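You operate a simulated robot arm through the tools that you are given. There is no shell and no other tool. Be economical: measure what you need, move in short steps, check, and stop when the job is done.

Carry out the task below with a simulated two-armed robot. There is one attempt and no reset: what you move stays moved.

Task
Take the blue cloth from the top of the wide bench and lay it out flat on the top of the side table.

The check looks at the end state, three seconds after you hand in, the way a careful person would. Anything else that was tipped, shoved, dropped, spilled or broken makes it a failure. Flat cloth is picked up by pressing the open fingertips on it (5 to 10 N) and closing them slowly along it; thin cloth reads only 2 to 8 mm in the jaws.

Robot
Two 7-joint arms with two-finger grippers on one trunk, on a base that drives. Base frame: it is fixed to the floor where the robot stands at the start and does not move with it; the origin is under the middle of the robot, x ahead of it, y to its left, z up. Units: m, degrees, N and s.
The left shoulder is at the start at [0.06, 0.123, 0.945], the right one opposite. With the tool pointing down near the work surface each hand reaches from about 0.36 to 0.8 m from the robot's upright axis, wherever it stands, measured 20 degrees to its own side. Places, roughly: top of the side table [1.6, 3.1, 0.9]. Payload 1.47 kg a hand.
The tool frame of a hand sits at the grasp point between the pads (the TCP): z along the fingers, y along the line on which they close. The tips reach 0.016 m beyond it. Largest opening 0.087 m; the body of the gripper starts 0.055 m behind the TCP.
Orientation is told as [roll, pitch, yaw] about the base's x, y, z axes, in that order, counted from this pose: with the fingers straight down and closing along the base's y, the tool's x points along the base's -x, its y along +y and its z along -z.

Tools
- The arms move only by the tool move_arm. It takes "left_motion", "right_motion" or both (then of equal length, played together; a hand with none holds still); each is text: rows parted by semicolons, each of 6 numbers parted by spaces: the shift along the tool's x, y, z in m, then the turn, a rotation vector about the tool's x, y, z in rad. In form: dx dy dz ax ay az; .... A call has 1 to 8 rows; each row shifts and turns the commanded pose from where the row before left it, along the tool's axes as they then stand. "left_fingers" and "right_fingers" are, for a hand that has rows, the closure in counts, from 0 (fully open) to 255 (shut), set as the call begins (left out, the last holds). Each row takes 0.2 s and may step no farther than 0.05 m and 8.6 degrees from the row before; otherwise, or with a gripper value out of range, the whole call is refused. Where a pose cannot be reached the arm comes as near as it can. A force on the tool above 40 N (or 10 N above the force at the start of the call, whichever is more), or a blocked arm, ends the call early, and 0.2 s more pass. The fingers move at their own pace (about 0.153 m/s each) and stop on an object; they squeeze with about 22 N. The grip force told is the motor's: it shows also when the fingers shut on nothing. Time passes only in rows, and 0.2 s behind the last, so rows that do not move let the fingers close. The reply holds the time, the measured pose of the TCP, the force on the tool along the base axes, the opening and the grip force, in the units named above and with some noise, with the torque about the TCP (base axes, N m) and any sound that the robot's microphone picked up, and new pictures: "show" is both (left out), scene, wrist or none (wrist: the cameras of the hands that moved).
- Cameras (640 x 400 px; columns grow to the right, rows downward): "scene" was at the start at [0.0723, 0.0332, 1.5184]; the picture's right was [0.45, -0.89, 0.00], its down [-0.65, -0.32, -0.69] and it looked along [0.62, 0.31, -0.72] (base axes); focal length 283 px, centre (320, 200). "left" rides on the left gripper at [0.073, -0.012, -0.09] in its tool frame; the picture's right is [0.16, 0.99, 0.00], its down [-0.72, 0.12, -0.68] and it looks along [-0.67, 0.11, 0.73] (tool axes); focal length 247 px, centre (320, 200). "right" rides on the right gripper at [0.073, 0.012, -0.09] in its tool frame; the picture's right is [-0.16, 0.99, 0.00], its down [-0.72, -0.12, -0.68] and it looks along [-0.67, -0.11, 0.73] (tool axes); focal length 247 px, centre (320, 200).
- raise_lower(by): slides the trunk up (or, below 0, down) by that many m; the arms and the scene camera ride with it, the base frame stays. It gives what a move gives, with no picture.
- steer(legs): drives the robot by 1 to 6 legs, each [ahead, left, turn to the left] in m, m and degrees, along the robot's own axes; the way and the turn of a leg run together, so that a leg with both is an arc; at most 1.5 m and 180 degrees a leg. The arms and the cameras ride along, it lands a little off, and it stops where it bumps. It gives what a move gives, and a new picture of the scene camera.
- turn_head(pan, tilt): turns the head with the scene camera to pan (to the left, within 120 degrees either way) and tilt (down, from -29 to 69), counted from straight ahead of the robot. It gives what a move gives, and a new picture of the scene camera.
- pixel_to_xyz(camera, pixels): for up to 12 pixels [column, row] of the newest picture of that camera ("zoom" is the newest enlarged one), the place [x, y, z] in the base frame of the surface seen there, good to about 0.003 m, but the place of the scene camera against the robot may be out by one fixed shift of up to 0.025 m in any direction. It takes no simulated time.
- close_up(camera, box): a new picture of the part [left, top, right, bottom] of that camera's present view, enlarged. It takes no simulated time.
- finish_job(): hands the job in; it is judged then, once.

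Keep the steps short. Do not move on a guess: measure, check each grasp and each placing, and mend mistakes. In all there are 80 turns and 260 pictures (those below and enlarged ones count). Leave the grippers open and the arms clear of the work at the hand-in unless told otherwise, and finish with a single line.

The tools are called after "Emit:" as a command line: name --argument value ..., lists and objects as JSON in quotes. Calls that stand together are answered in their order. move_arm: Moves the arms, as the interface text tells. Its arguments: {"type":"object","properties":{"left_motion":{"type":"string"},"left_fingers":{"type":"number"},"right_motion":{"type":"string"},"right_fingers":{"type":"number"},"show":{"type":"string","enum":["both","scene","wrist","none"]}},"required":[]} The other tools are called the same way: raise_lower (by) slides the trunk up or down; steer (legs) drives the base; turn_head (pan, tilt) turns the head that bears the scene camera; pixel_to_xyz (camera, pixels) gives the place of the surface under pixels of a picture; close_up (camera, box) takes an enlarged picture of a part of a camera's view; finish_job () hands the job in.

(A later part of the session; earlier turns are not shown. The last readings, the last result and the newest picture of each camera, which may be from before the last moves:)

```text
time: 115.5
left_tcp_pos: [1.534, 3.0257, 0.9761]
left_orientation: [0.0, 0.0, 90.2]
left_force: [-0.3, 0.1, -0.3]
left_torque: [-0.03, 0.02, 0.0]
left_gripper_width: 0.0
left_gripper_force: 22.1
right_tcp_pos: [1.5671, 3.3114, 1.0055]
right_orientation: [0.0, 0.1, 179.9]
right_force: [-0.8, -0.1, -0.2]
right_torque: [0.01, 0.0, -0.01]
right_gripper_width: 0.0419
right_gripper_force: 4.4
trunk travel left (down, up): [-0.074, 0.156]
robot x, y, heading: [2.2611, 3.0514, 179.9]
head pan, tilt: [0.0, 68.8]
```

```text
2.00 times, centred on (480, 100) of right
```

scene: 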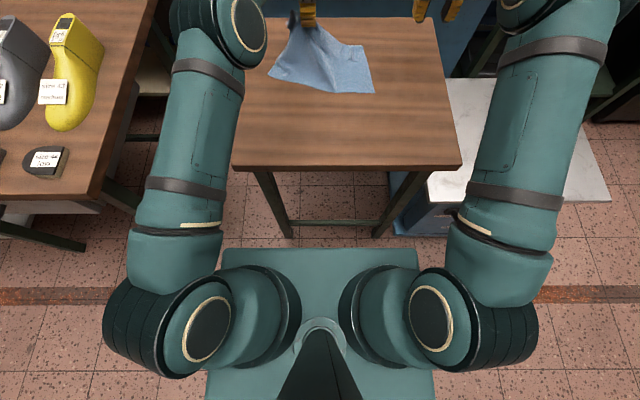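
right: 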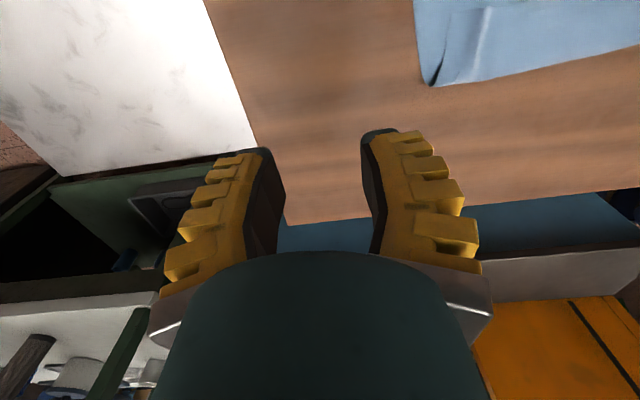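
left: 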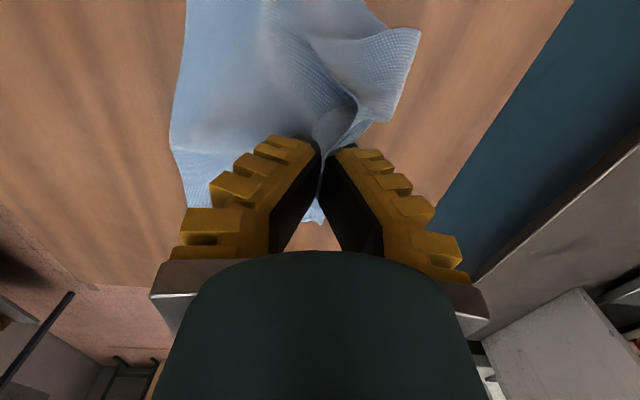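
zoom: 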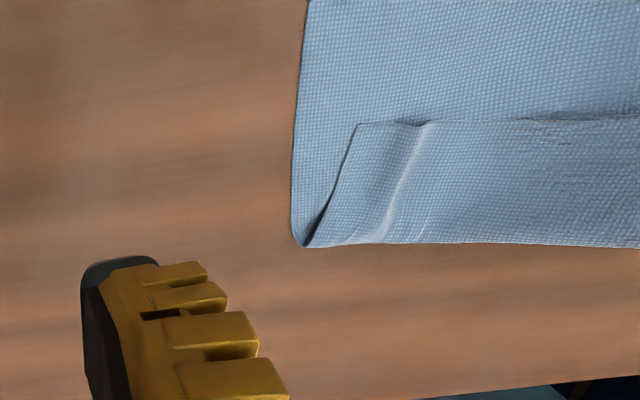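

Both layers are in that grip. New plan: put this down, then pick the cloth by its clean near edge, lift it so the flap (then at the bottom) falls open, and lay it pulling toward the robot, where I have spare reach. Lower and release first.

Emit:
move_arm --left_motion "0 0.005 0.03 0 0 0; 0 0.005 0.03 0 0 0; 0 0.005 0.025 0 0 0; 0 0 0 0 0 0" --show "none"

Emit:
move_arm --left_motion "0 0 0 0 0 0; 0 0 0 0 0 0; 0 0 -0.02 0 0 -0.14; 0 0 -0.03 0 0 -0.149; 0 0 -0.03 0 0 -0.149; 0 0 -0.03 0 0 -0.149; 0 0 0 0 0 -0.149; 0 0 0 0 0 -0.149" --left_fingers 130 --show "none"

Emit:
move_arm --left_motion "0.02 0 0 0 0 -0.137; 0.03 0 0 0 0 -0.137; 0.03 0 0 0 0 -0.137; 0.03 0 0 0 0 -0.137; 0.03 0 0 0 0 -0.137; 0 0 0 0 0 0" --right_motion "0.02 0.01 0 0 0 0; 0.02 0.02 0 0 0 0; 0.02 0.02 0 0 0 0; 0.02 0.02 0 0 0 0; 0.02 0.02 0 0 0 0; 0.02 0 0 0 0 0"

```text
time: 116.5
left_tcp_pos: [1.5213, 3.0244, 0.8907]
left_orientation: [0.1, 0.0, 90.3]
left_force: [-0.2, 0.2, -0.3]
left_torque: [0.03, 0.0, 0.02]
left_gripper_width: 0.0
left_gripper_force: 21.4
right_tcp_pos: [1.5672, 3.3113, 1.0054]
right_orientation: [0.0, 0.2, 179.9]
right_force: [-0.5, 0.0, -0.8]
right_torque: [0.01, 0.0, 0.02]
right_gripper_width: 0.0416
right_gripper_force: 4.2
trunk travel left (down, up): [-0.074, 0.156]
robot x, y, heading: [2.2624, 3.048, 179.5]
head pan, tilt: [0.0, 68.8]
```

```text
time: 118.3
left_tcp_pos: [1.5275, 3.0244, 1.0001]
left_orientation: [0.0, 0.0, 141.1]
left_force: [1.0, -0.6, 0.7]
left_torque: [-0.01, 0.04, -0.02]
left_gripper_width: 0.0484
left_gripper_force: 4.5
left hand out of reach, approached as far as the arm can: row 7
right_tcp_pos: [1.5674, 3.312, 1.0067]
right_orientation: [-0.1, 0.1, 179.9]
right_force: [0.9, 0.1, 1.0]
right_torque: [0.03, -0.01, -0.02]
right_gripper_width: 0.0416
right_gripper_force: 4.1
trunk travel left (down, up): [-0.074, 0.156]
robot x, y, heading: [2.2665, 3.05, 179.7]
head pan, tilt: [0.0, 68.8]
```

```text
time: 119.7
left_tcp_pos: [1.6554, 2.972, 1.0002]
left_orientation: [-0.1, 0.0, -179.7]
left_force: [1.1, 0.3, -0.6]
left_torque: [0.0, -0.03, 0.01]
left_gripper_width: 0.0485
left_gripper_force: 4.0
right_tcp_pos: [1.6858, 3.2209, 1.006]
right_orientation: [0.0, 0.1, 180.0]
right_force: [-1.4, -0.4, -0.5]
right_torque: [0.0, -0.01, -0.03]
right_gripper_width: 0.0417
right_gripper_force: 4.4
trunk travel left (down, up): [-0.074, 0.156]
robot x, y, heading: [2.2614, 3.0534, 179.7]
head pan, tilt: [0.0, 68.8]
```

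scene: 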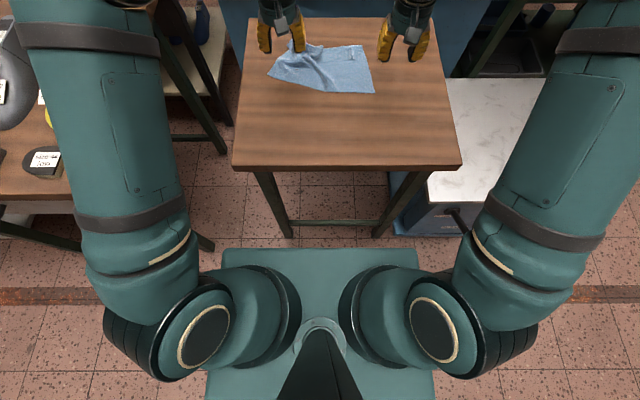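
right: 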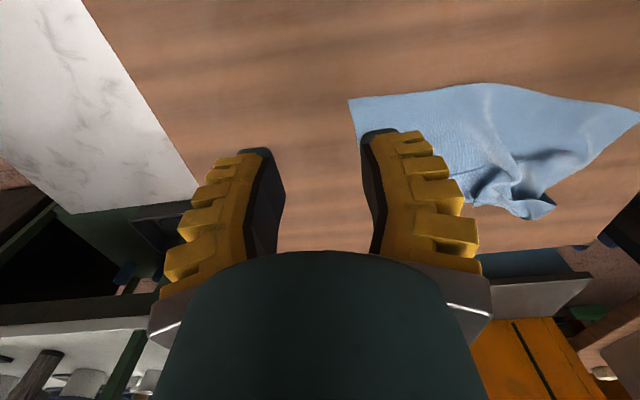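
left: 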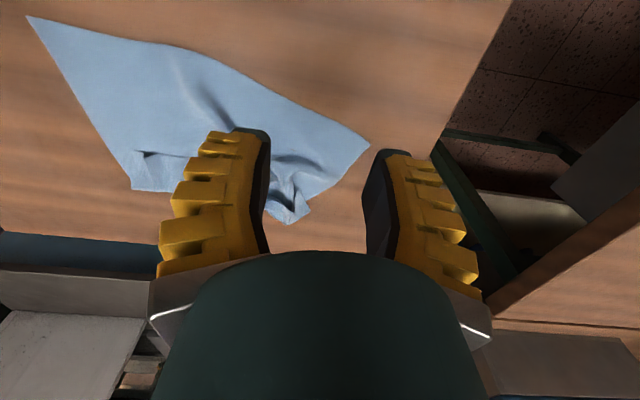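

Measure the near edge corners: left view (366,146) and (31,19); right view (351,101).

Emit:
pixel_to_xyz --camera "left" --pixels '[[364, 147], [33, 21], [240, 75], [170, 48], [310, 115], [290, 220], [133, 185]]'

Emit:
pixel_to_xyz --camera "right" --pixels '[[353, 103], [480, 85], [560, 97], [634, 115], [420, 93]]'

```text
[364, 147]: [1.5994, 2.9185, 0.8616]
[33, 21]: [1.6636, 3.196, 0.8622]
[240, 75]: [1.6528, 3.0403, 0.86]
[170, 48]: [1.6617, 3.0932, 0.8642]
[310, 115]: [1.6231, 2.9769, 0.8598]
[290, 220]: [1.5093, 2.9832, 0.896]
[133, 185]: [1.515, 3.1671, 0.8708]
```

```text
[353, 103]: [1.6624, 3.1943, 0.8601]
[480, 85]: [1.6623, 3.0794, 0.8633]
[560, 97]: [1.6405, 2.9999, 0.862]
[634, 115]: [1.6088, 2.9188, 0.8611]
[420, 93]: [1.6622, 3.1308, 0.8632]
```

Near edge: left corner (1.600, 2.919), right (1.663, 3.195). Bring the left over (1.605, 2.970) and the right over (1.650, 3.157), down to 0.88.

Emit:
move_arm --left_motion "-0.02 0.001 0.02 0 0 0; -0.02 0.001 0.02 0 0 0; -0.01 0 0.02 0 0 0; 0 0 0.02 0 0 0; 0 0 0.02 0 0 0; 0 0 0.018 0 0 0; 0 0 0 0 0 0" --right_motion "-0.012 0.021 0.02 0 0 0; -0.012 0.021 0.02 0 0 0; -0.012 0.022 0.02 0 0 0; 0 0 0.022 0 0 0; 0 0 0.022 0 0 0; 0 0 0.02 0 0 0; 0 0 0 0 0 0" --left_fingers 125 --right_fingers 125 --show "wrist"

```text
time: 121.3
left_tcp_pos: [1.6048, 2.9708, 0.8815]
left_orientation: [0.0, -0.1, -179.8]
left_force: [0.3, 0.4, -0.2]
left_torque: [-0.01, -0.03, 0.0]
left_gripper_width: 0.0498
left_gripper_force: 3.9
right_tcp_pos: [1.6509, 3.1573, 0.8835]
right_orientation: [0.1, 0.0, 179.8]
right_force: [-0.3, -0.1, 0.7]
right_torque: [-0.01, 0.03, 0.0]
right_gripper_width: 0.0499
right_gripper_force: 3.5
trunk travel left (down, up): [-0.074, 0.156]
robot x, y, heading: [2.2647, 3.0532, 179.9]
head pan, tilt: [0.0, 68.8]
```

right: 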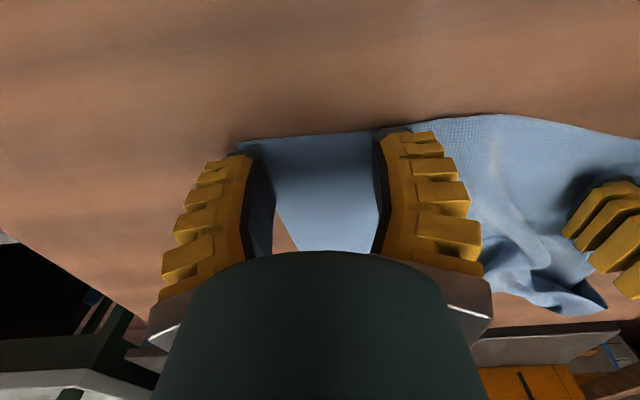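
left: 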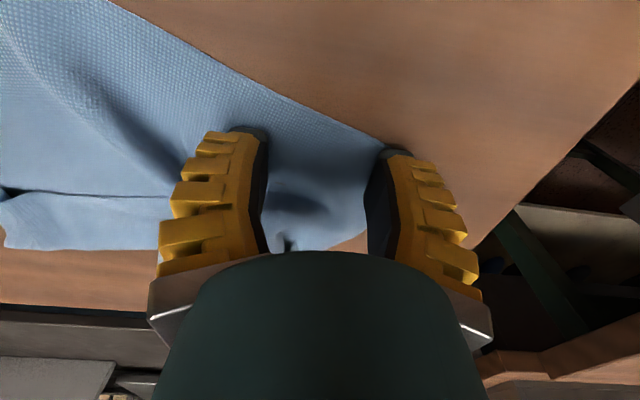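

Shift both 10 mm inward so the outer fingers are on cloth, and lower toward contact at ≈0.877.

Emit:
move_arm --left_motion "0 -0.011 0 0 0 0; 0 0 0.003 0 0 0; 0 0 0.003 0 0 0; 0 0 0 0 0 0" --right_motion "0 0.010 0 0 0 0; 0 0 0.004 0 0 0; 0 0 0.004 0 0 0; 0 0 0 0 0 0" --show "wrist"

```text
time: 122.3
left_tcp_pos: [1.6039, 2.9807, 0.8766]
left_orientation: [0.1, -0.2, -179.8]
left_force: [-0.5, 1.0, -0.4]
left_torque: [-0.01, -0.02, 0.05]
left_gripper_width: 0.0497
left_gripper_force: 4.1
right_tcp_pos: [1.6519, 3.1467, 0.8767]
right_orientation: [0.1, 0.0, 180.0]
right_force: [0.0, 0.9, 17.3]
right_torque: [0.03, -0.01, 0.04]
right_gripper_width: 0.0485
right_gripper_force: 9.1
trunk travel left (down, up): [-0.074, 0.156]
robot x, y, heading: [2.2601, 3.0484, 179.7]
head pan, tilt: [0.0, 68.8]
```

right: 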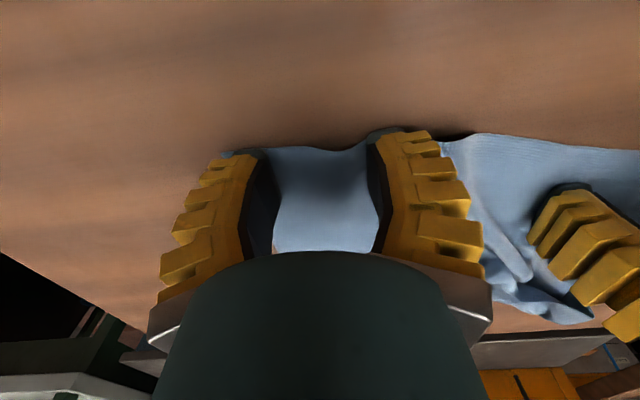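
left: 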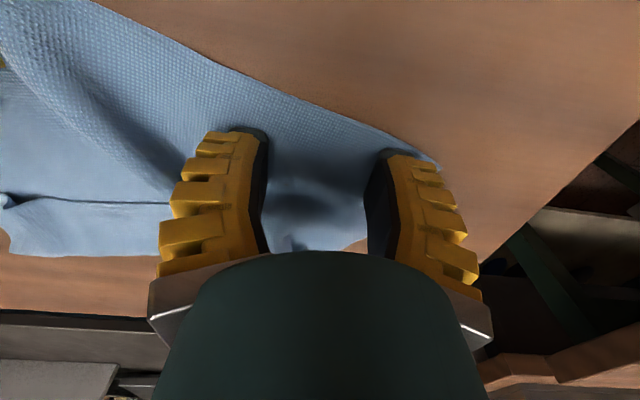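

Right presses 17 N (ease 0.7 mm), left needs 1.5 mm more. Start closing slowly.

Emit:
move_arm --left_motion "0 0 0.0015 0 0 0; 0 0 0 0 0 0" --right_motion "0 0 -0.0007 0 0 0; 0 0 0 0 0 0" --show "none"

Emit:
move_arm --left_motion "0 0 0 0 0 0; 0 0 0 0 0 0" --right_motion "0 0 0 0 0 0; 0 0 0 0 0 0" --left_fingers 150 --right_fingers 150 --show "none"

Emit:
move_arm --left_motion "0 0 0 0 0 0; 0 0 0 0 0 0" --right_motion "0 0 0 0 0 0; 0 0 0 0 0 0" --left_fingers 175 --right_fingers 175 --show "wrist"

```text
time: 122.9
left_tcp_pos: [1.6039, 2.9802, 0.8767]
left_orientation: [0.1, -0.3, -179.9]
left_force: [1.3, -0.2, 10.2]
left_torque: [-0.1, -0.07, -0.01]
left_gripper_width: 0.0466
left_gripper_force: 8.3
right_tcp_pos: [1.6526, 3.1471, 0.8767]
right_orientation: [0.0, 0.1, 179.9]
right_force: [0.1, 0.0, 14.6]
right_torque: [0.06, -0.01, 0.04]
right_gripper_width: 0.0486
right_gripper_force: 8.9
trunk travel left (down, up): [-0.074, 0.156]
robot x, y, heading: [2.2621, 3.0545, 179.7]
head pan, tilt: [0.0, 68.8]
```

```text
time: 123.5
left_tcp_pos: [1.6037, 2.9806, 0.8779]
left_orientation: [-0.1, -0.1, -179.8]
left_force: [0.1, 0.1, 10.1]
left_torque: [-0.02, -0.04, 0.02]
left_gripper_width: 0.0396
left_gripper_force: 3.0
right_tcp_pos: [1.6542, 3.1483, 0.8771]
right_orientation: [0.0, 0.0, 179.9]
right_force: [-0.8, 0.3, 11.0]
right_torque: [-0.02, -0.02, 0.0]
right_gripper_width: 0.0404
right_gripper_force: 3.3
trunk travel left (down, up): [-0.074, 0.156]
robot x, y, heading: [2.2585, 3.0508, 180.0]
head pan, tilt: [0.0, 68.8]
```

```text
time: 124.1
left_tcp_pos: [1.6043, 2.9796, 0.8769]
left_orientation: [0.0, -0.1, -179.8]
left_force: [0.2, 0.2, 12.5]
left_torque: [0.0, -0.01, 0.0]
left_gripper_width: 0.0296
left_gripper_force: 7.4
right_tcp_pos: [1.6539, 3.1478, 0.8758]
right_orientation: [0.0, 0.1, 179.9]
right_force: [0.9, 0.4, 11.1]
right_torque: [0.06, 0.01, 0.01]
right_gripper_width: 0.0298
right_gripper_force: 7.9
trunk travel left (down, up): [-0.074, 0.156]
robot x, y, heading: [2.2616, 3.0491, 179.8]
head pan, tilt: [0.0, 68.8]
```

right: 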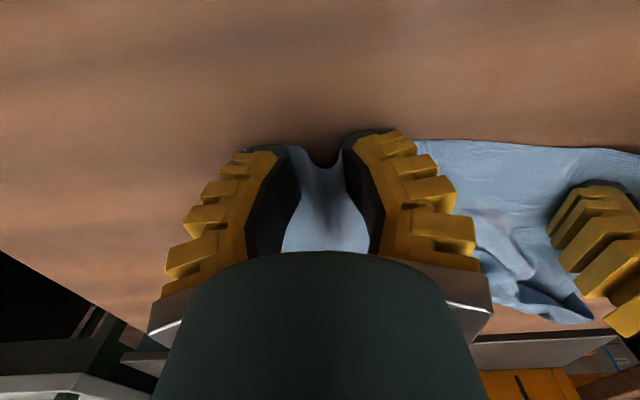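
left: 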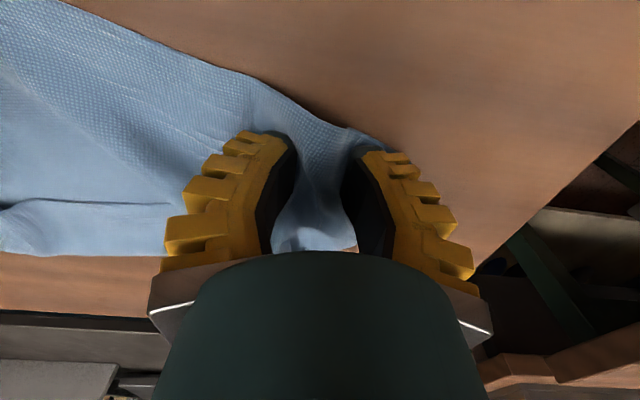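

Both fold nicely. Finish closing and test-lift 3 cm.

Emit:
move_arm --left_motion "0 0 0 0 0 0; 0 0 0 0 0 0" --right_motion "0 0 0 0 0 0; 0 0 0 0 0 0" --left_fingers 205 --right_fingers 205 --show "none"

Emit:
move_arm --left_motion "0 0 0 0 0 0; 0 0 0 0 0 0; 0 0 0 0 0 0; 0 0 -0.01 0 0 0; 0 0 -0.01 0 0 0; 0 0 -0.01 0 0 0; 0 0 0 0 0 0" --right_motion "0 0 0 0 0 0; 0 0 0 0 0 0; 0 0 0 0 0 0; 0 0 -0.01 0 0 0; 0 0 -0.01 0 0 0; 0 0 -0.01 0 0 0; 0 0 0 0 0 0" --left_fingers 255 --right_fingers 255

```text
time: 124.7
left_tcp_pos: [1.6044, 2.9809, 0.8766]
left_orientation: [0.0, -0.1, -179.9]
left_force: [-0.3, -0.5, 8.1]
left_torque: [0.0, -0.04, 0.0]
left_gripper_width: 0.021
left_gripper_force: 3.7
right_tcp_pos: [1.6532, 3.1475, 0.8756]
right_orientation: [0.0, 0.2, 179.9]
right_force: [-1.4, 0.0, 7.5]
right_torque: [0.01, 0.0, 0.01]
right_gripper_width: 0.0209
right_gripper_force: 3.3
trunk travel left (down, up): [-0.074, 0.156]
robot x, y, heading: [2.2619, 3.0508, 179.9]
head pan, tilt: [0.0, 68.8]
```

```text
time: 126.3
left_tcp_pos: [1.6027, 2.9802, 0.904]
left_orientation: [0.0, -0.1, -179.9]
left_force: [-0.3, -0.1, 0.7]
left_torque: [0.01, -0.02, 0.03]
left_gripper_width: 0.0
left_gripper_force: 23.3
right_tcp_pos: [1.6501, 3.1483, 0.9054]
right_orientation: [0.0, 0.1, 180.0]
right_force: [0.0, -0.4, 0.0]
right_torque: [-0.01, -0.02, 0.03]
right_gripper_width: 0.0
right_gripper_force: 20.4
trunk travel left (down, up): [-0.074, 0.156]
robot x, y, heading: [2.2616, 3.051, 179.8]
head pan, tilt: [0.0, 68.8]
```

scene: 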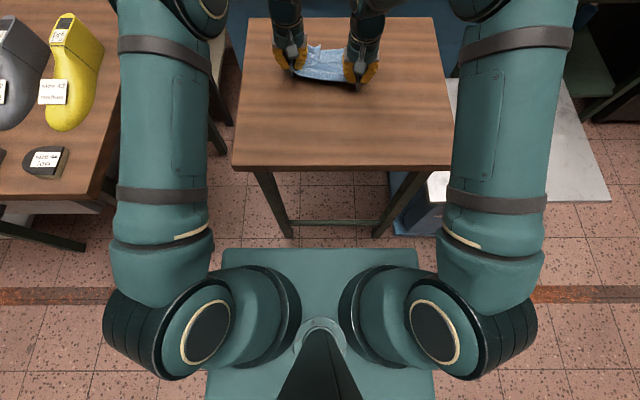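
right: 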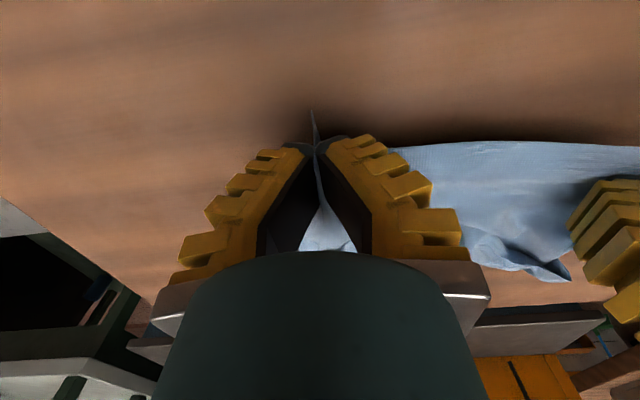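
left: 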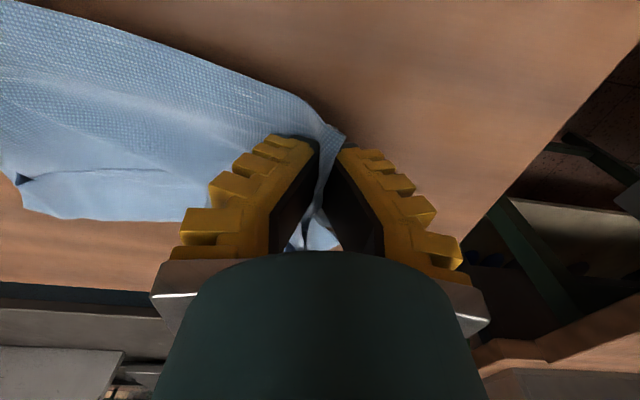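

Both hold. Lift 0.2 m, aligning the hands in x, so the flap can hang open at the bottom.

Emit:
move_arm --left_motion "0.006 0 -0.025 0 0 0; 0.006 0 -0.025 0 0 0; 0.006 0 -0.025 0 0 0; 0.006 0.002 -0.025 0 0 0; 0.006 0.002 -0.025 0 0 0; 0.006 0.001 -0.025 0 0 0; 0.006 0 -0.03 0 0 0; 0.005 0 -0.03 0 0 0" --right_motion "0 0 -0.025 0 0 0; 0 0 -0.025 0 0 0; 0 0 -0.025 0 0 0; 0 -0.002 -0.025 0 0 0; 0 -0.002 -0.025 0 0 0; 0 -0.001 -0.025 0 0 0; 0 0 -0.03 0 0 0; 0 0 -0.03 0 0 0" --show "none"

Emit:
turn_head --pan 0 --tilt 55

Emit:
close_up --camera "scene" --box '[220, 40, 440, 200]'

```text
time: 128.1
left_tcp_pos: [1.6531, 2.9762, 1.1145]
left_orientation: [-0.1, 0.1, -179.9]
left_force: [-0.7, 7.0, 0.5]
left_torque: [0.14, 0.05, 0.13]
left_gripper_width: 0.0
left_gripper_force: 22.2
right_tcp_pos: [1.6519, 3.1534, 1.116]
right_orientation: [0.1, 0.1, 179.9]
right_force: [1.2, -7.4, 0.1]
right_torque: [-0.1, -0.01, 0.07]
right_gripper_width: 0.0
right_gripper_force: 21.7
trunk travel left (down, up): [-0.074, 0.156]
robot x, y, heading: [2.2643, 3.053, 179.7]
head pan, tilt: [0.0, 68.8]
```

```text
time: 128.9
left_tcp_pos: [1.6515, 2.974, 1.1135]
left_orientation: [0.0, 0.0, -179.8]
left_force: [-1.5, 9.2, 0.8]
left_torque: [0.13, 0.03, 0.14]
left_gripper_width: 0.0
left_gripper_force: 21.6
right_tcp_pos: [1.6515, 3.1539, 1.1156]
right_orientation: [0.0, 0.1, 179.9]
right_force: [1.6, -9.5, 0.1]
right_torque: [-0.15, -0.03, 0.05]
right_gripper_width: 0.0002
right_gripper_force: 22.2
trunk travel left (down, up): [-0.074, 0.156]
robot x, y, heading: [2.2611, 3.0504, 179.8]
head pan, tilt: [0.0, 55.0]
```

scene: 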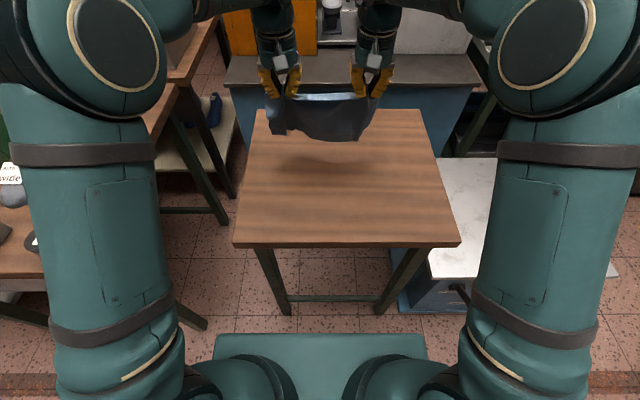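

```text
2.50 times, centred on (330, 120) of scene
```

zoom: 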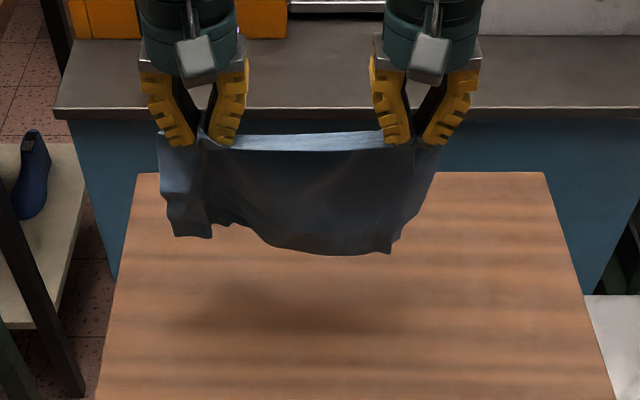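

Emit:
pixel_to_xyz --camera "zoom" --pixels '[[340, 250], [190, 232], [230, 218], [385, 248], [300, 245], [175, 190], [430, 180], [300, 200]]'

Emit:
close_up --camera "left" --box '[0, 0, 640, 400]'

Emit:
close_up --camera "right" --box '[0, 0, 640, 400]'

```text
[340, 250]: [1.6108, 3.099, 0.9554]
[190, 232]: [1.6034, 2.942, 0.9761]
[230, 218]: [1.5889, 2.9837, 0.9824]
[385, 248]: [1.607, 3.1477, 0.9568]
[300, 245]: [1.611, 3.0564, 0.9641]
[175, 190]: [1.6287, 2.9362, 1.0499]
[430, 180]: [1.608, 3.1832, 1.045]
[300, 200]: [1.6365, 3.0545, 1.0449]
```

```text
1.00 times, centred on (320, 200) of left (not enlarged: the box is as wide or as high as the picture)
```

zoom: 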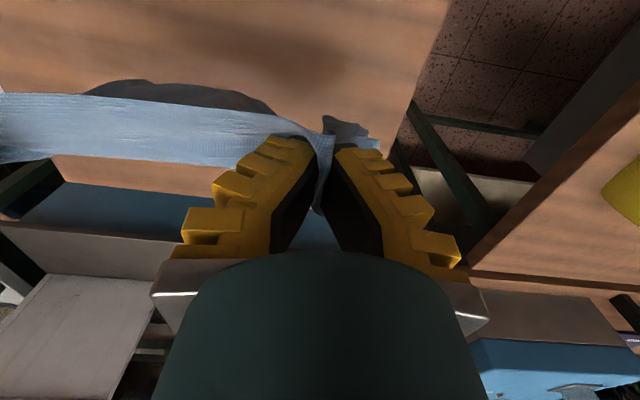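

```text
1.00 times, centred on (320, 200) of right (not enlarged: the box is as wide or as high as the picture)
```

zoom: 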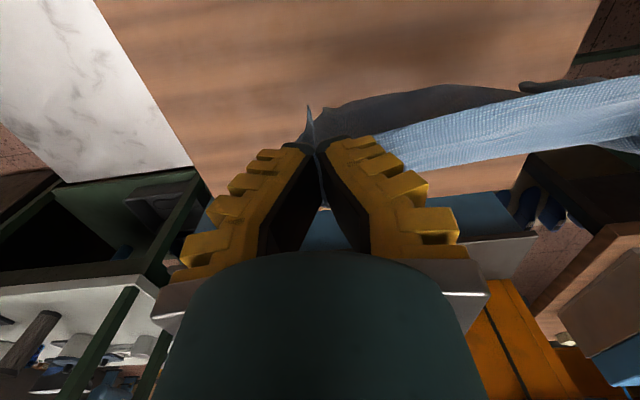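

Bottom edge hangs at z≈0.94 and trails to the far side (x≈1.607 vs hands 1.652) — right for pulling toward me. Ease the tension, move out 7 cm and lower until the bottom touches.

Emit:
move_arm --left_motion "-0.025 -0.0025 0 0 0 0; -0.025 0 0.01 0 0 0; -0.02 0 0.02 0 0 0; 0 0 0.02 0 0 0; 0 0 0.02 0 0 0; 0 0 0.015 0 0 0; 0 0 0 0 0 0" --right_motion "-0.025 0.0025 0 0 0 0; -0.025 0 0.01 0 0 0; -0.02 0 0.02 0 0 0; 0 0 0.02 0 0 0; 0 0 0.02 0 0 0; 0 0 0.015 0 0 0; 0 0 0 0 0 0" --show "scene"

Emit:
close_up --camera "scene" --box '[220, 40, 440, 200]'

```text
time: 130.5
left_tcp_pos: [1.5818, 2.9778, 1.0292]
left_orientation: [0.0, 0.0, -179.8]
left_force: [-0.8, 3.7, -0.1]
left_torque: [0.06, 0.01, 0.06]
left_gripper_width: 0.0
left_gripper_force: 22.6
right_tcp_pos: [1.5809, 3.1525, 1.0291]
right_orientation: [0.0, 0.1, 179.7]
right_force: [0.4, -3.7, 0.1]
right_torque: [-0.06, -0.01, 0.04]
right_gripper_width: 0.0
right_gripper_force: 21.9
trunk travel left (down, up): [-0.074, 0.156]
robot x, y, heading: [2.2616, 3.0524, 179.9]
head pan, tilt: [0.0, 55.0]
```

scene: 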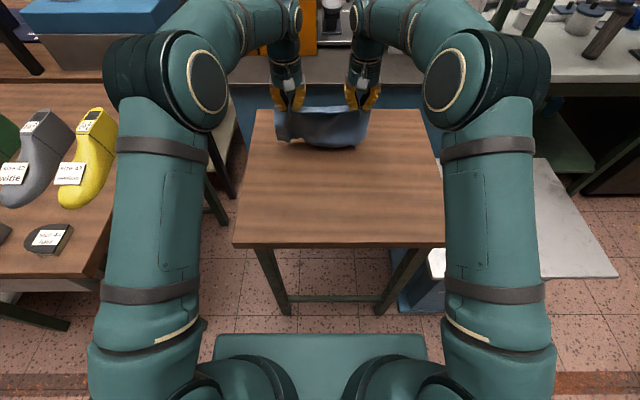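

```text
2.50 times, centred on (330, 120) of scene
```

zoom: 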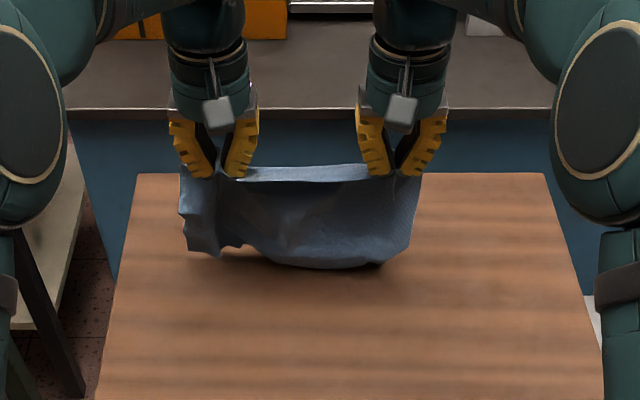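

The bottom looks rounded — the flap may still be folded behind. Lift 10 cm and shake a few times to let it fall open, then re-measure.

Emit:
move_arm --left_motion "0.02 0 -0.045 0 0 0; 0.02 0 -0.045 0 0 0; -0.03 0 0.02 0 0 0; 0.03 0 -0.035 0 0 0; -0.03 0 0.03 0 0 0; 0.03 0 -0.03 0 0 0; 0 0 0 0 0 0; 0 0 0 0 0 0" --right_motion "0.02 0 -0.045 0 0 0; 0.02 0 -0.045 0 0 0; -0.03 0 0.02 0 0 0; 0.03 0 -0.035 0 0 0; -0.03 0 0.03 0 0 0; 0.03 0 -0.03 0 0 0; 0 0 0 0 0 0; 0 0 0 0 0 0" --show "scene"

Emit:
close_up --camera "scene" --box '[220, 40, 440, 200]'

```text
time: 132.3
left_tcp_pos: [1.6238, 2.978, 1.138]
left_orientation: [-0.1, -0.1, -179.9]
left_force: [0.5, -0.6, 1.3]
left_torque: [-0.02, 0.06, -0.01]
left_gripper_width: 0.0
left_gripper_force: 17.6
right_tcp_pos: [1.626, 3.1491, 1.1367]
right_orientation: [0.0, -0.1, 179.9]
right_force: [0.8, -0.5, 1.1]
right_torque: [0.0, 0.02, 0.03]
right_gripper_width: 0.0
right_gripper_force: 23.1
trunk travel left (down, up): [-0.074, 0.156]
robot x, y, heading: [2.2597, 3.0446, 179.9]
head pan, tilt: [0.0, 55.0]
```

scene: 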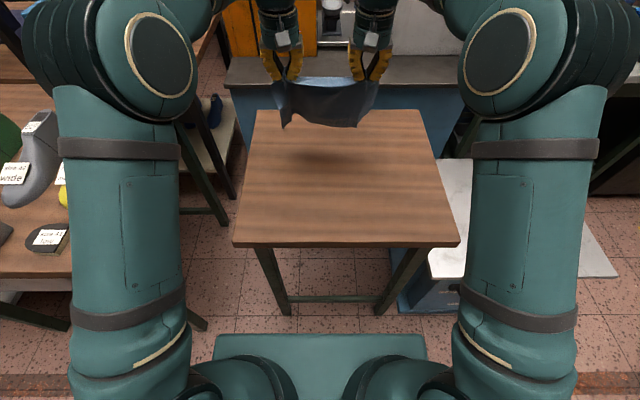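

```text
2.50 times, centred on (330, 120) of scene
```

zoom: 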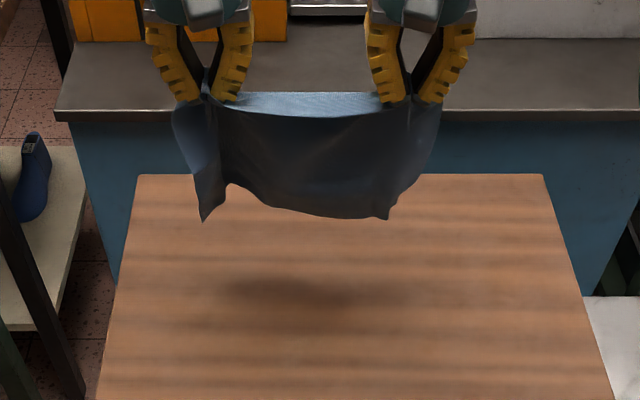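

Emit:
pixel_to_xyz --camera "zoom" --pixels '[[340, 214], [203, 215], [232, 186], [385, 214], [290, 206], [210, 100], [395, 105], [300, 150]]'

Emit:
close_up --camera "left" --box '[0, 0, 640, 400]'

Emit:
close_up --camera "scene" --box '[260, 60, 400, 150]'

```text
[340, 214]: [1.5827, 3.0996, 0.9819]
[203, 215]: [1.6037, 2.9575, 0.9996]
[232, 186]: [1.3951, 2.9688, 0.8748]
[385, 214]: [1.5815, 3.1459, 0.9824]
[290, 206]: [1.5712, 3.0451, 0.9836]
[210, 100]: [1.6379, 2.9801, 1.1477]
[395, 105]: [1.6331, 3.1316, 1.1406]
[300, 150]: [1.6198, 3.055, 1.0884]
```

```text
1.00 times, centred on (320, 200) of left (not enlarged: the box is as wide or as high as the picture)
```

zoom: 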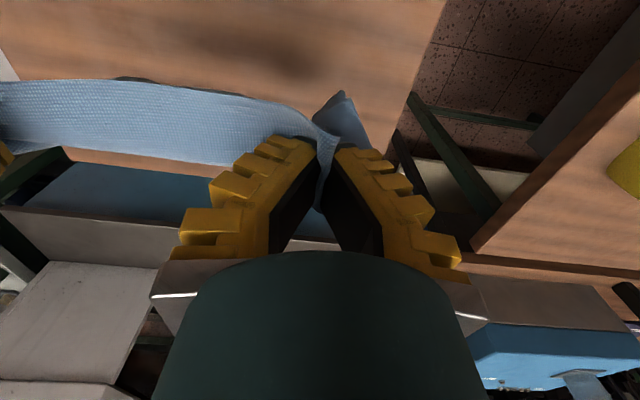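

```text
4.44 times, centred on (330, 105) of scene
```

zoom: 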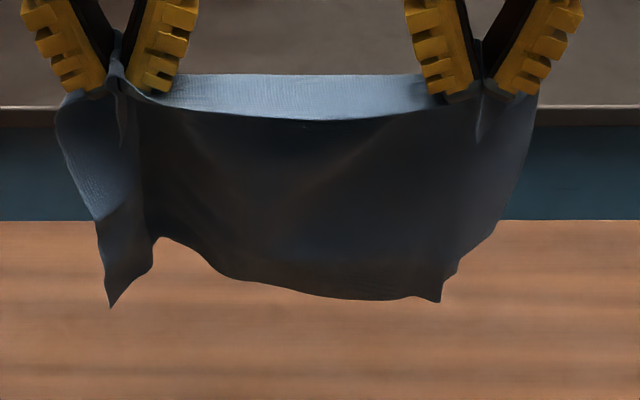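

The bottom corners now hang free and the hem at the grips leans toward me (good). Move out 5 cm and lower to first contact.

Emit:
move_arm --left_motion "-0.02 0.001 0.02 0 0 0; -0.02 0.001 0.02 0 0 0; -0.01 0 0.02 0 0 0; 0 0 0.02 0 0 0; 0 0 0.02 0 0 0; 0 0 0.015 0 0 0; 0 0 0 0 0 0" --right_motion "-0.02 -0.001 0.02 0 0 0; -0.02 -0.001 0.02 0 0 0; -0.01 0 0.02 0 0 0; 0 0 0.02 0 0 0; 0 0 0.02 0 0 0; 0 0 0.015 0 0 0; 0 0 0 0 0 0" --show "scene"

Emit:
close_up --camera "scene" --box '[240, 60, 400, 170]'

```text
time: 133.9
left_tcp_pos: [1.571, 2.9778, 1.021]
left_orientation: [0.0, 0.0, -179.9]
left_force: [-0.5, 0.7, 0.4]
left_torque: [0.02, 0.01, 0.01]
left_gripper_width: 0.0
left_gripper_force: 17.1
right_tcp_pos: [1.5709, 3.1523, 1.0183]
right_orientation: [0.1, 0.1, 179.9]
right_force: [-0.1, -1.3, 0.3]
right_torque: [-0.02, 0.02, 0.04]
right_gripper_width: 0.0
right_gripper_force: 21.4
trunk travel left (down, up): [-0.074, 0.156]
robot x, y, heading: [2.2631, 3.054, 179.9]
head pan, tilt: [0.0, 55.0]
```

scene: 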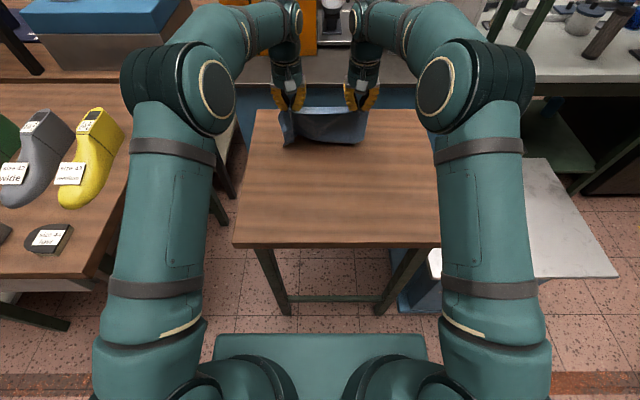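

```text
3.64 times, centred on (320, 115) of scene
```

zoom: 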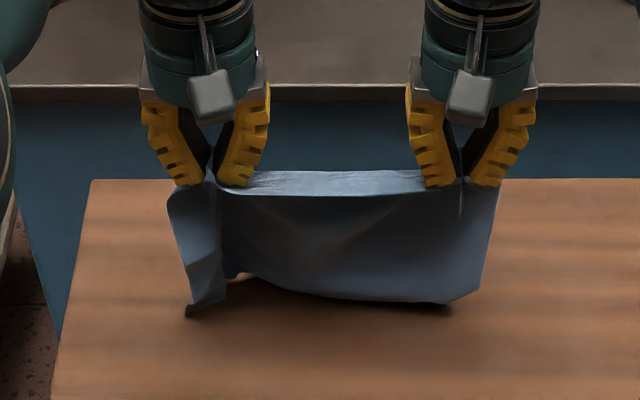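

Start laying: pull toward me and down, first half.

Emit:
move_arm --left_motion "0.01 0 0.018 0 0 0; 0.022 0 0.015 0 0 0; 0.025 0 0.018 0 0 0; 0.025 0 0.018 0 0 0" --right_motion "0.01 0 0.018 0 0 0; 0.022 0 0.015 0 0 0; 0.025 0 0.018 0 0 0; 0.025 0 0.018 0 0 0" --show "scene"

Emit:
close_up --camera "scene" --box '[240, 60, 420, 180]'

```text
time: 134.9
left_tcp_pos: [1.652, 2.9756, 0.9502]
left_orientation: [0.0, -0.1, -179.9]
left_force: [-0.6, 2.3, -0.1]
left_torque: [0.04, -0.03, 0.07]
left_gripper_width: 0.0001
left_gripper_force: 25.9
right_tcp_pos: [1.6543, 3.153, 0.9508]
right_orientation: [0.0, 0.1, 179.9]
right_force: [0.6, -2.1, -0.1]
right_torque: [-0.02, 0.02, 0.01]
right_gripper_width: 0.0
right_gripper_force: 21.5
trunk travel left (down, up): [-0.074, 0.156]
robot x, y, heading: [2.2615, 3.0504, 179.6]
head pan, tilt: [0.0, 55.0]
```

scene: 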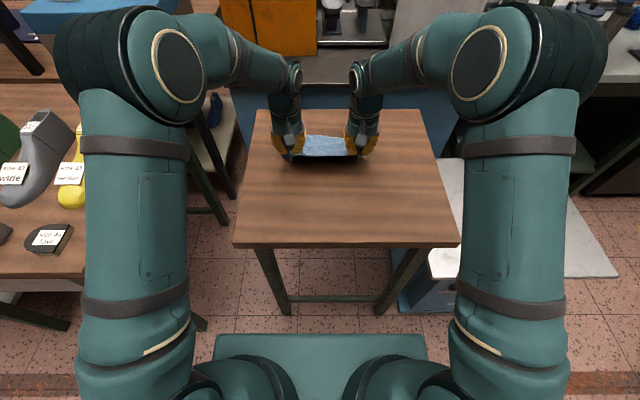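

```text
3.33 times, centred on (330, 120) of scene
```

zoom: 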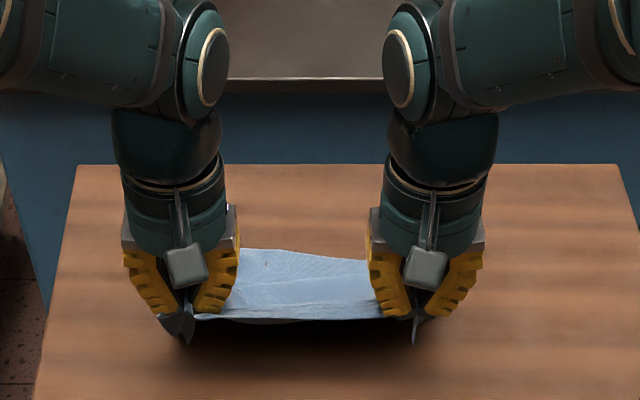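

Laying out well. Second half down to ~0.882, leading in x.

Emit:
move_arm --left_motion "0.028 0 0.014 0 0 0; 0.028 0 0.016 0 0 0; 0.026 0 0.018 0 0 0; 0.02 0 0.018 0 0 0; 0 0 0 0 0 0" --right_motion "0.028 0 0.014 0 0 0; 0.028 0 0.016 0 0 0; 0.026 0 0.018 0 0 0; 0.02 0 0.018 0 0 0; 0 0 0 0 0 0"

Emit:
close_up --camera "scene" --box '[240, 80, 420, 220]'

```text
time: 136.1
left_tcp_pos: [1.7549, 2.9758, 0.884]
left_orientation: [0.0, 0.0, -179.8]
left_force: [0.2, 0.9, -0.5]
left_torque: [0.01, 0.0, 0.01]
left_gripper_width: 0.0
left_gripper_force: 22.0
right_tcp_pos: [1.7553, 3.1521, 0.8854]
right_orientation: [-0.1, 0.0, 179.8]
right_force: [-0.1, -1.3, 0.1]
right_torque: [-0.02, -0.03, 0.05]
right_gripper_width: 0.0
right_gripper_force: 20.3
trunk travel left (down, up): [-0.074, 0.156]
robot x, y, heading: [2.2564, 3.0528, 179.8]
head pan, tilt: [0.0, 55.0]
```

scene: 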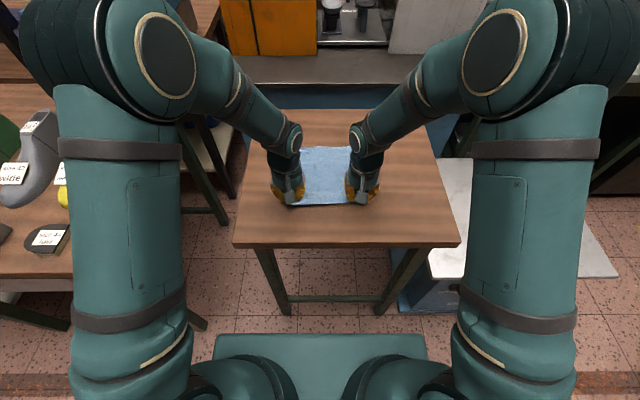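
right: 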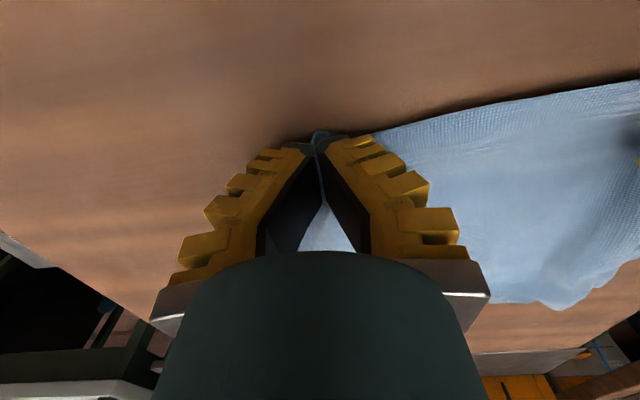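
left: 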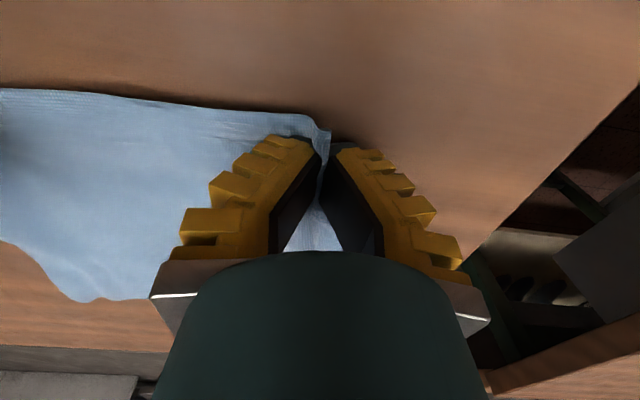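

```text
2.86 times, centred on (330, 150) of scene
```

zoom: 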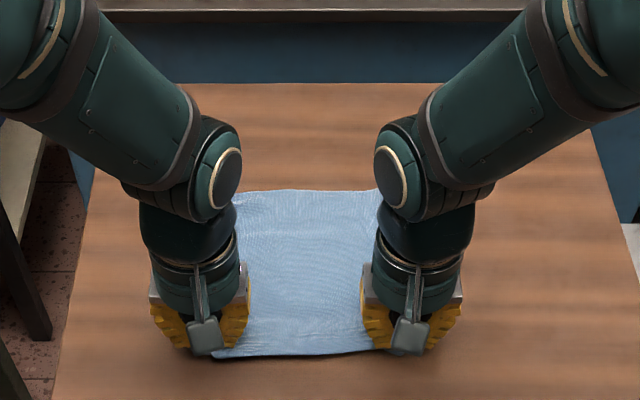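

Very flat now. Pull 1 cm more and lower to just above the table, then release.

Emit:
move_arm --left_motion "0.006 0 0.003 0 0 0; 0.006 0 0.002 0 0 0; 0 0 0 0 0 0" --right_motion "0.006 0 0.003 0 0 0; 0.006 0 0.003 0 0 0; 0 0 0 0 0 0" --show "none"

Emit:
move_arm --left_motion "0 0 0 0 0 0; 0 0 0 0 0 0; 0 0 0 0 0 0" --right_motion "0 0 0 0 0 0; 0 0 0 0 0 0; 0 0 0 0 0 0" --left_fingers 150 --right_fingers 150 --show "wrist"

```text
time: 136.9
left_tcp_pos: [1.7677, 2.9758, 0.8798]
left_orientation: [0.0, 0.0, -179.8]
left_force: [-0.3, 0.8, -0.2]
left_torque: [-0.01, -0.03, -0.05]
left_gripper_width: 0.0
left_gripper_force: 25.0
right_tcp_pos: [1.7679, 3.152, 0.8797]
right_orientation: [-0.1, 0.1, 180.0]
right_force: [-0.8, -0.7, -0.2]
right_torque: [-0.05, 0.02, 0.03]
right_gripper_width: 0.0
right_gripper_force: 22.5
trunk travel left (down, up): [-0.074, 0.156]
robot x, y, heading: [2.2624, 3.0498, 179.7]
head pan, tilt: [0.0, 55.0]
```

```text
time: 137.7
left_tcp_pos: [1.7667, 2.9772, 0.8807]
left_orientation: [0.1, 0.0, -179.9]
left_force: [-0.1, 0.1, 0.8]
left_torque: [0.0, -0.01, 0.0]
left_gripper_width: 0.0416
left_gripper_force: 3.9
right_tcp_pos: [1.7672, 3.153, 0.8787]
right_orientation: [0.0, 0.2, 179.8]
right_force: [0.0, 0.0, 0.0]
right_torque: [-0.01, 0.0, 0.02]
right_gripper_width: 0.0415
right_gripper_force: 4.4
trunk travel left (down, up): [-0.074, 0.156]
robot x, y, heading: [2.2595, 3.0485, 179.9]
head pan, tilt: [0.0, 55.0]
```

right: 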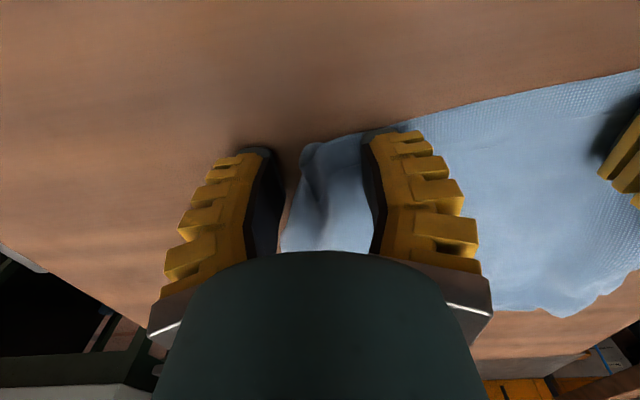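
left: 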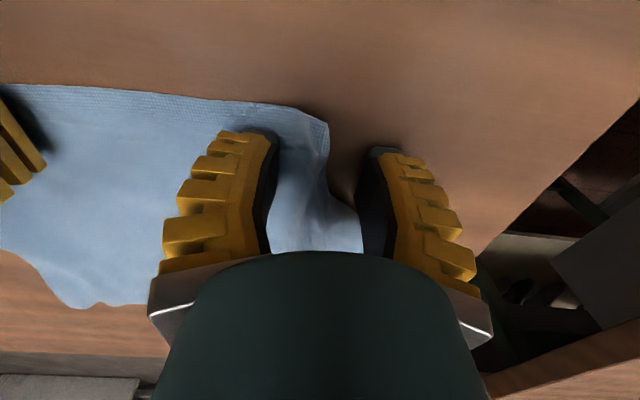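

Released; rise straight and look.

Emit:
move_arm --left_motion "0 0 -0.01 0 0 0; 0 0 -0.03 0 0 0; 0 0 -0.04 0 0 0; 0.02 0.04 -0.02 0 0 0; 0.02 0.04 0 0 0 0; 0.0 0.04 0 0 0 0" --right_motion "0 0 -0.01 0 0 0; 0 0 -0.03 0 0 0; 0 0 -0.04 0 0 0; 0.02 -0.04 -0.02 0 0 0; 0.02 -0.04 0 0 0 0; 0 -0.04 0 0 0 0"

Emit:
close_up --camera "scene" --box '[240, 110, 420, 230]'

```text
time: 139.1
left_tcp_pos: [1.8099, 2.8547, 0.9807]
left_orientation: [-0.1, -0.1, -179.8]
left_force: [-0.5, 0.5, -0.7]
left_torque: [-0.02, 0.0, -0.01]
left_gripper_width: 0.0414
left_gripper_force: 5.0
right_tcp_pos: [1.807, 3.2718, 0.9792]
right_orientation: [0.0, 0.1, 180.0]
right_force: [0.3, 0.6, 0.0]
right_torque: [0.0, -0.02, 0.02]
right_gripper_width: 0.0417
right_gripper_force: 4.4
trunk travel left (down, up): [-0.074, 0.156]
robot x, y, heading: [2.2626, 3.0505, 179.8]
head pan, tilt: [0.0, 55.0]
```

scene: 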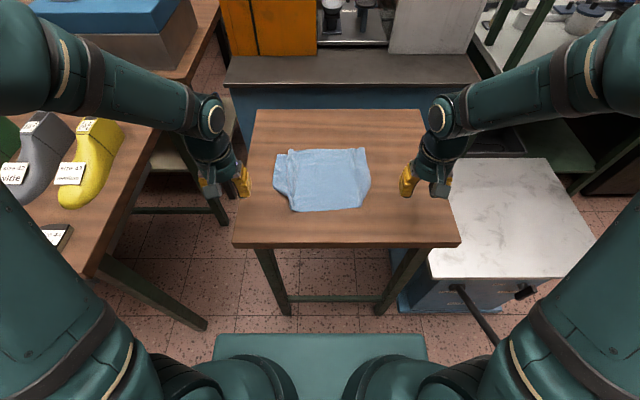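
right: 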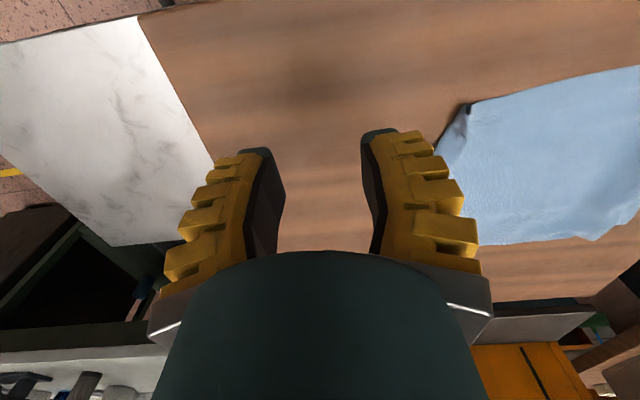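
left: 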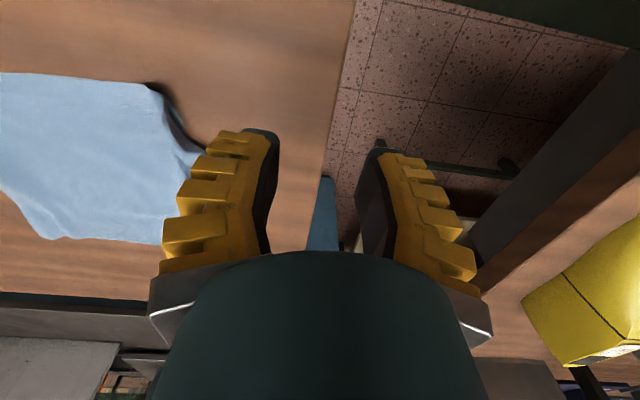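

```text
3.33 times, centred on (330, 170) of scene
5 turns are left
```

zoom: 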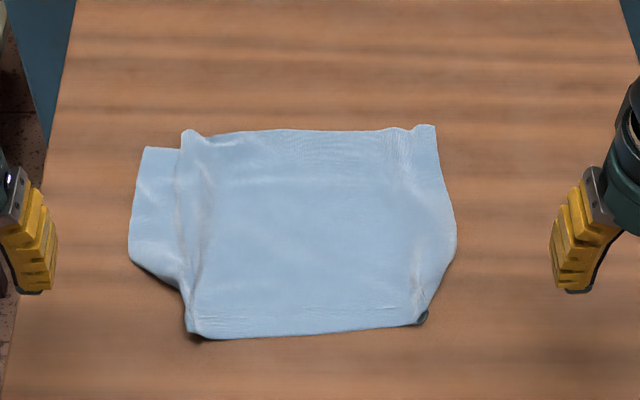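

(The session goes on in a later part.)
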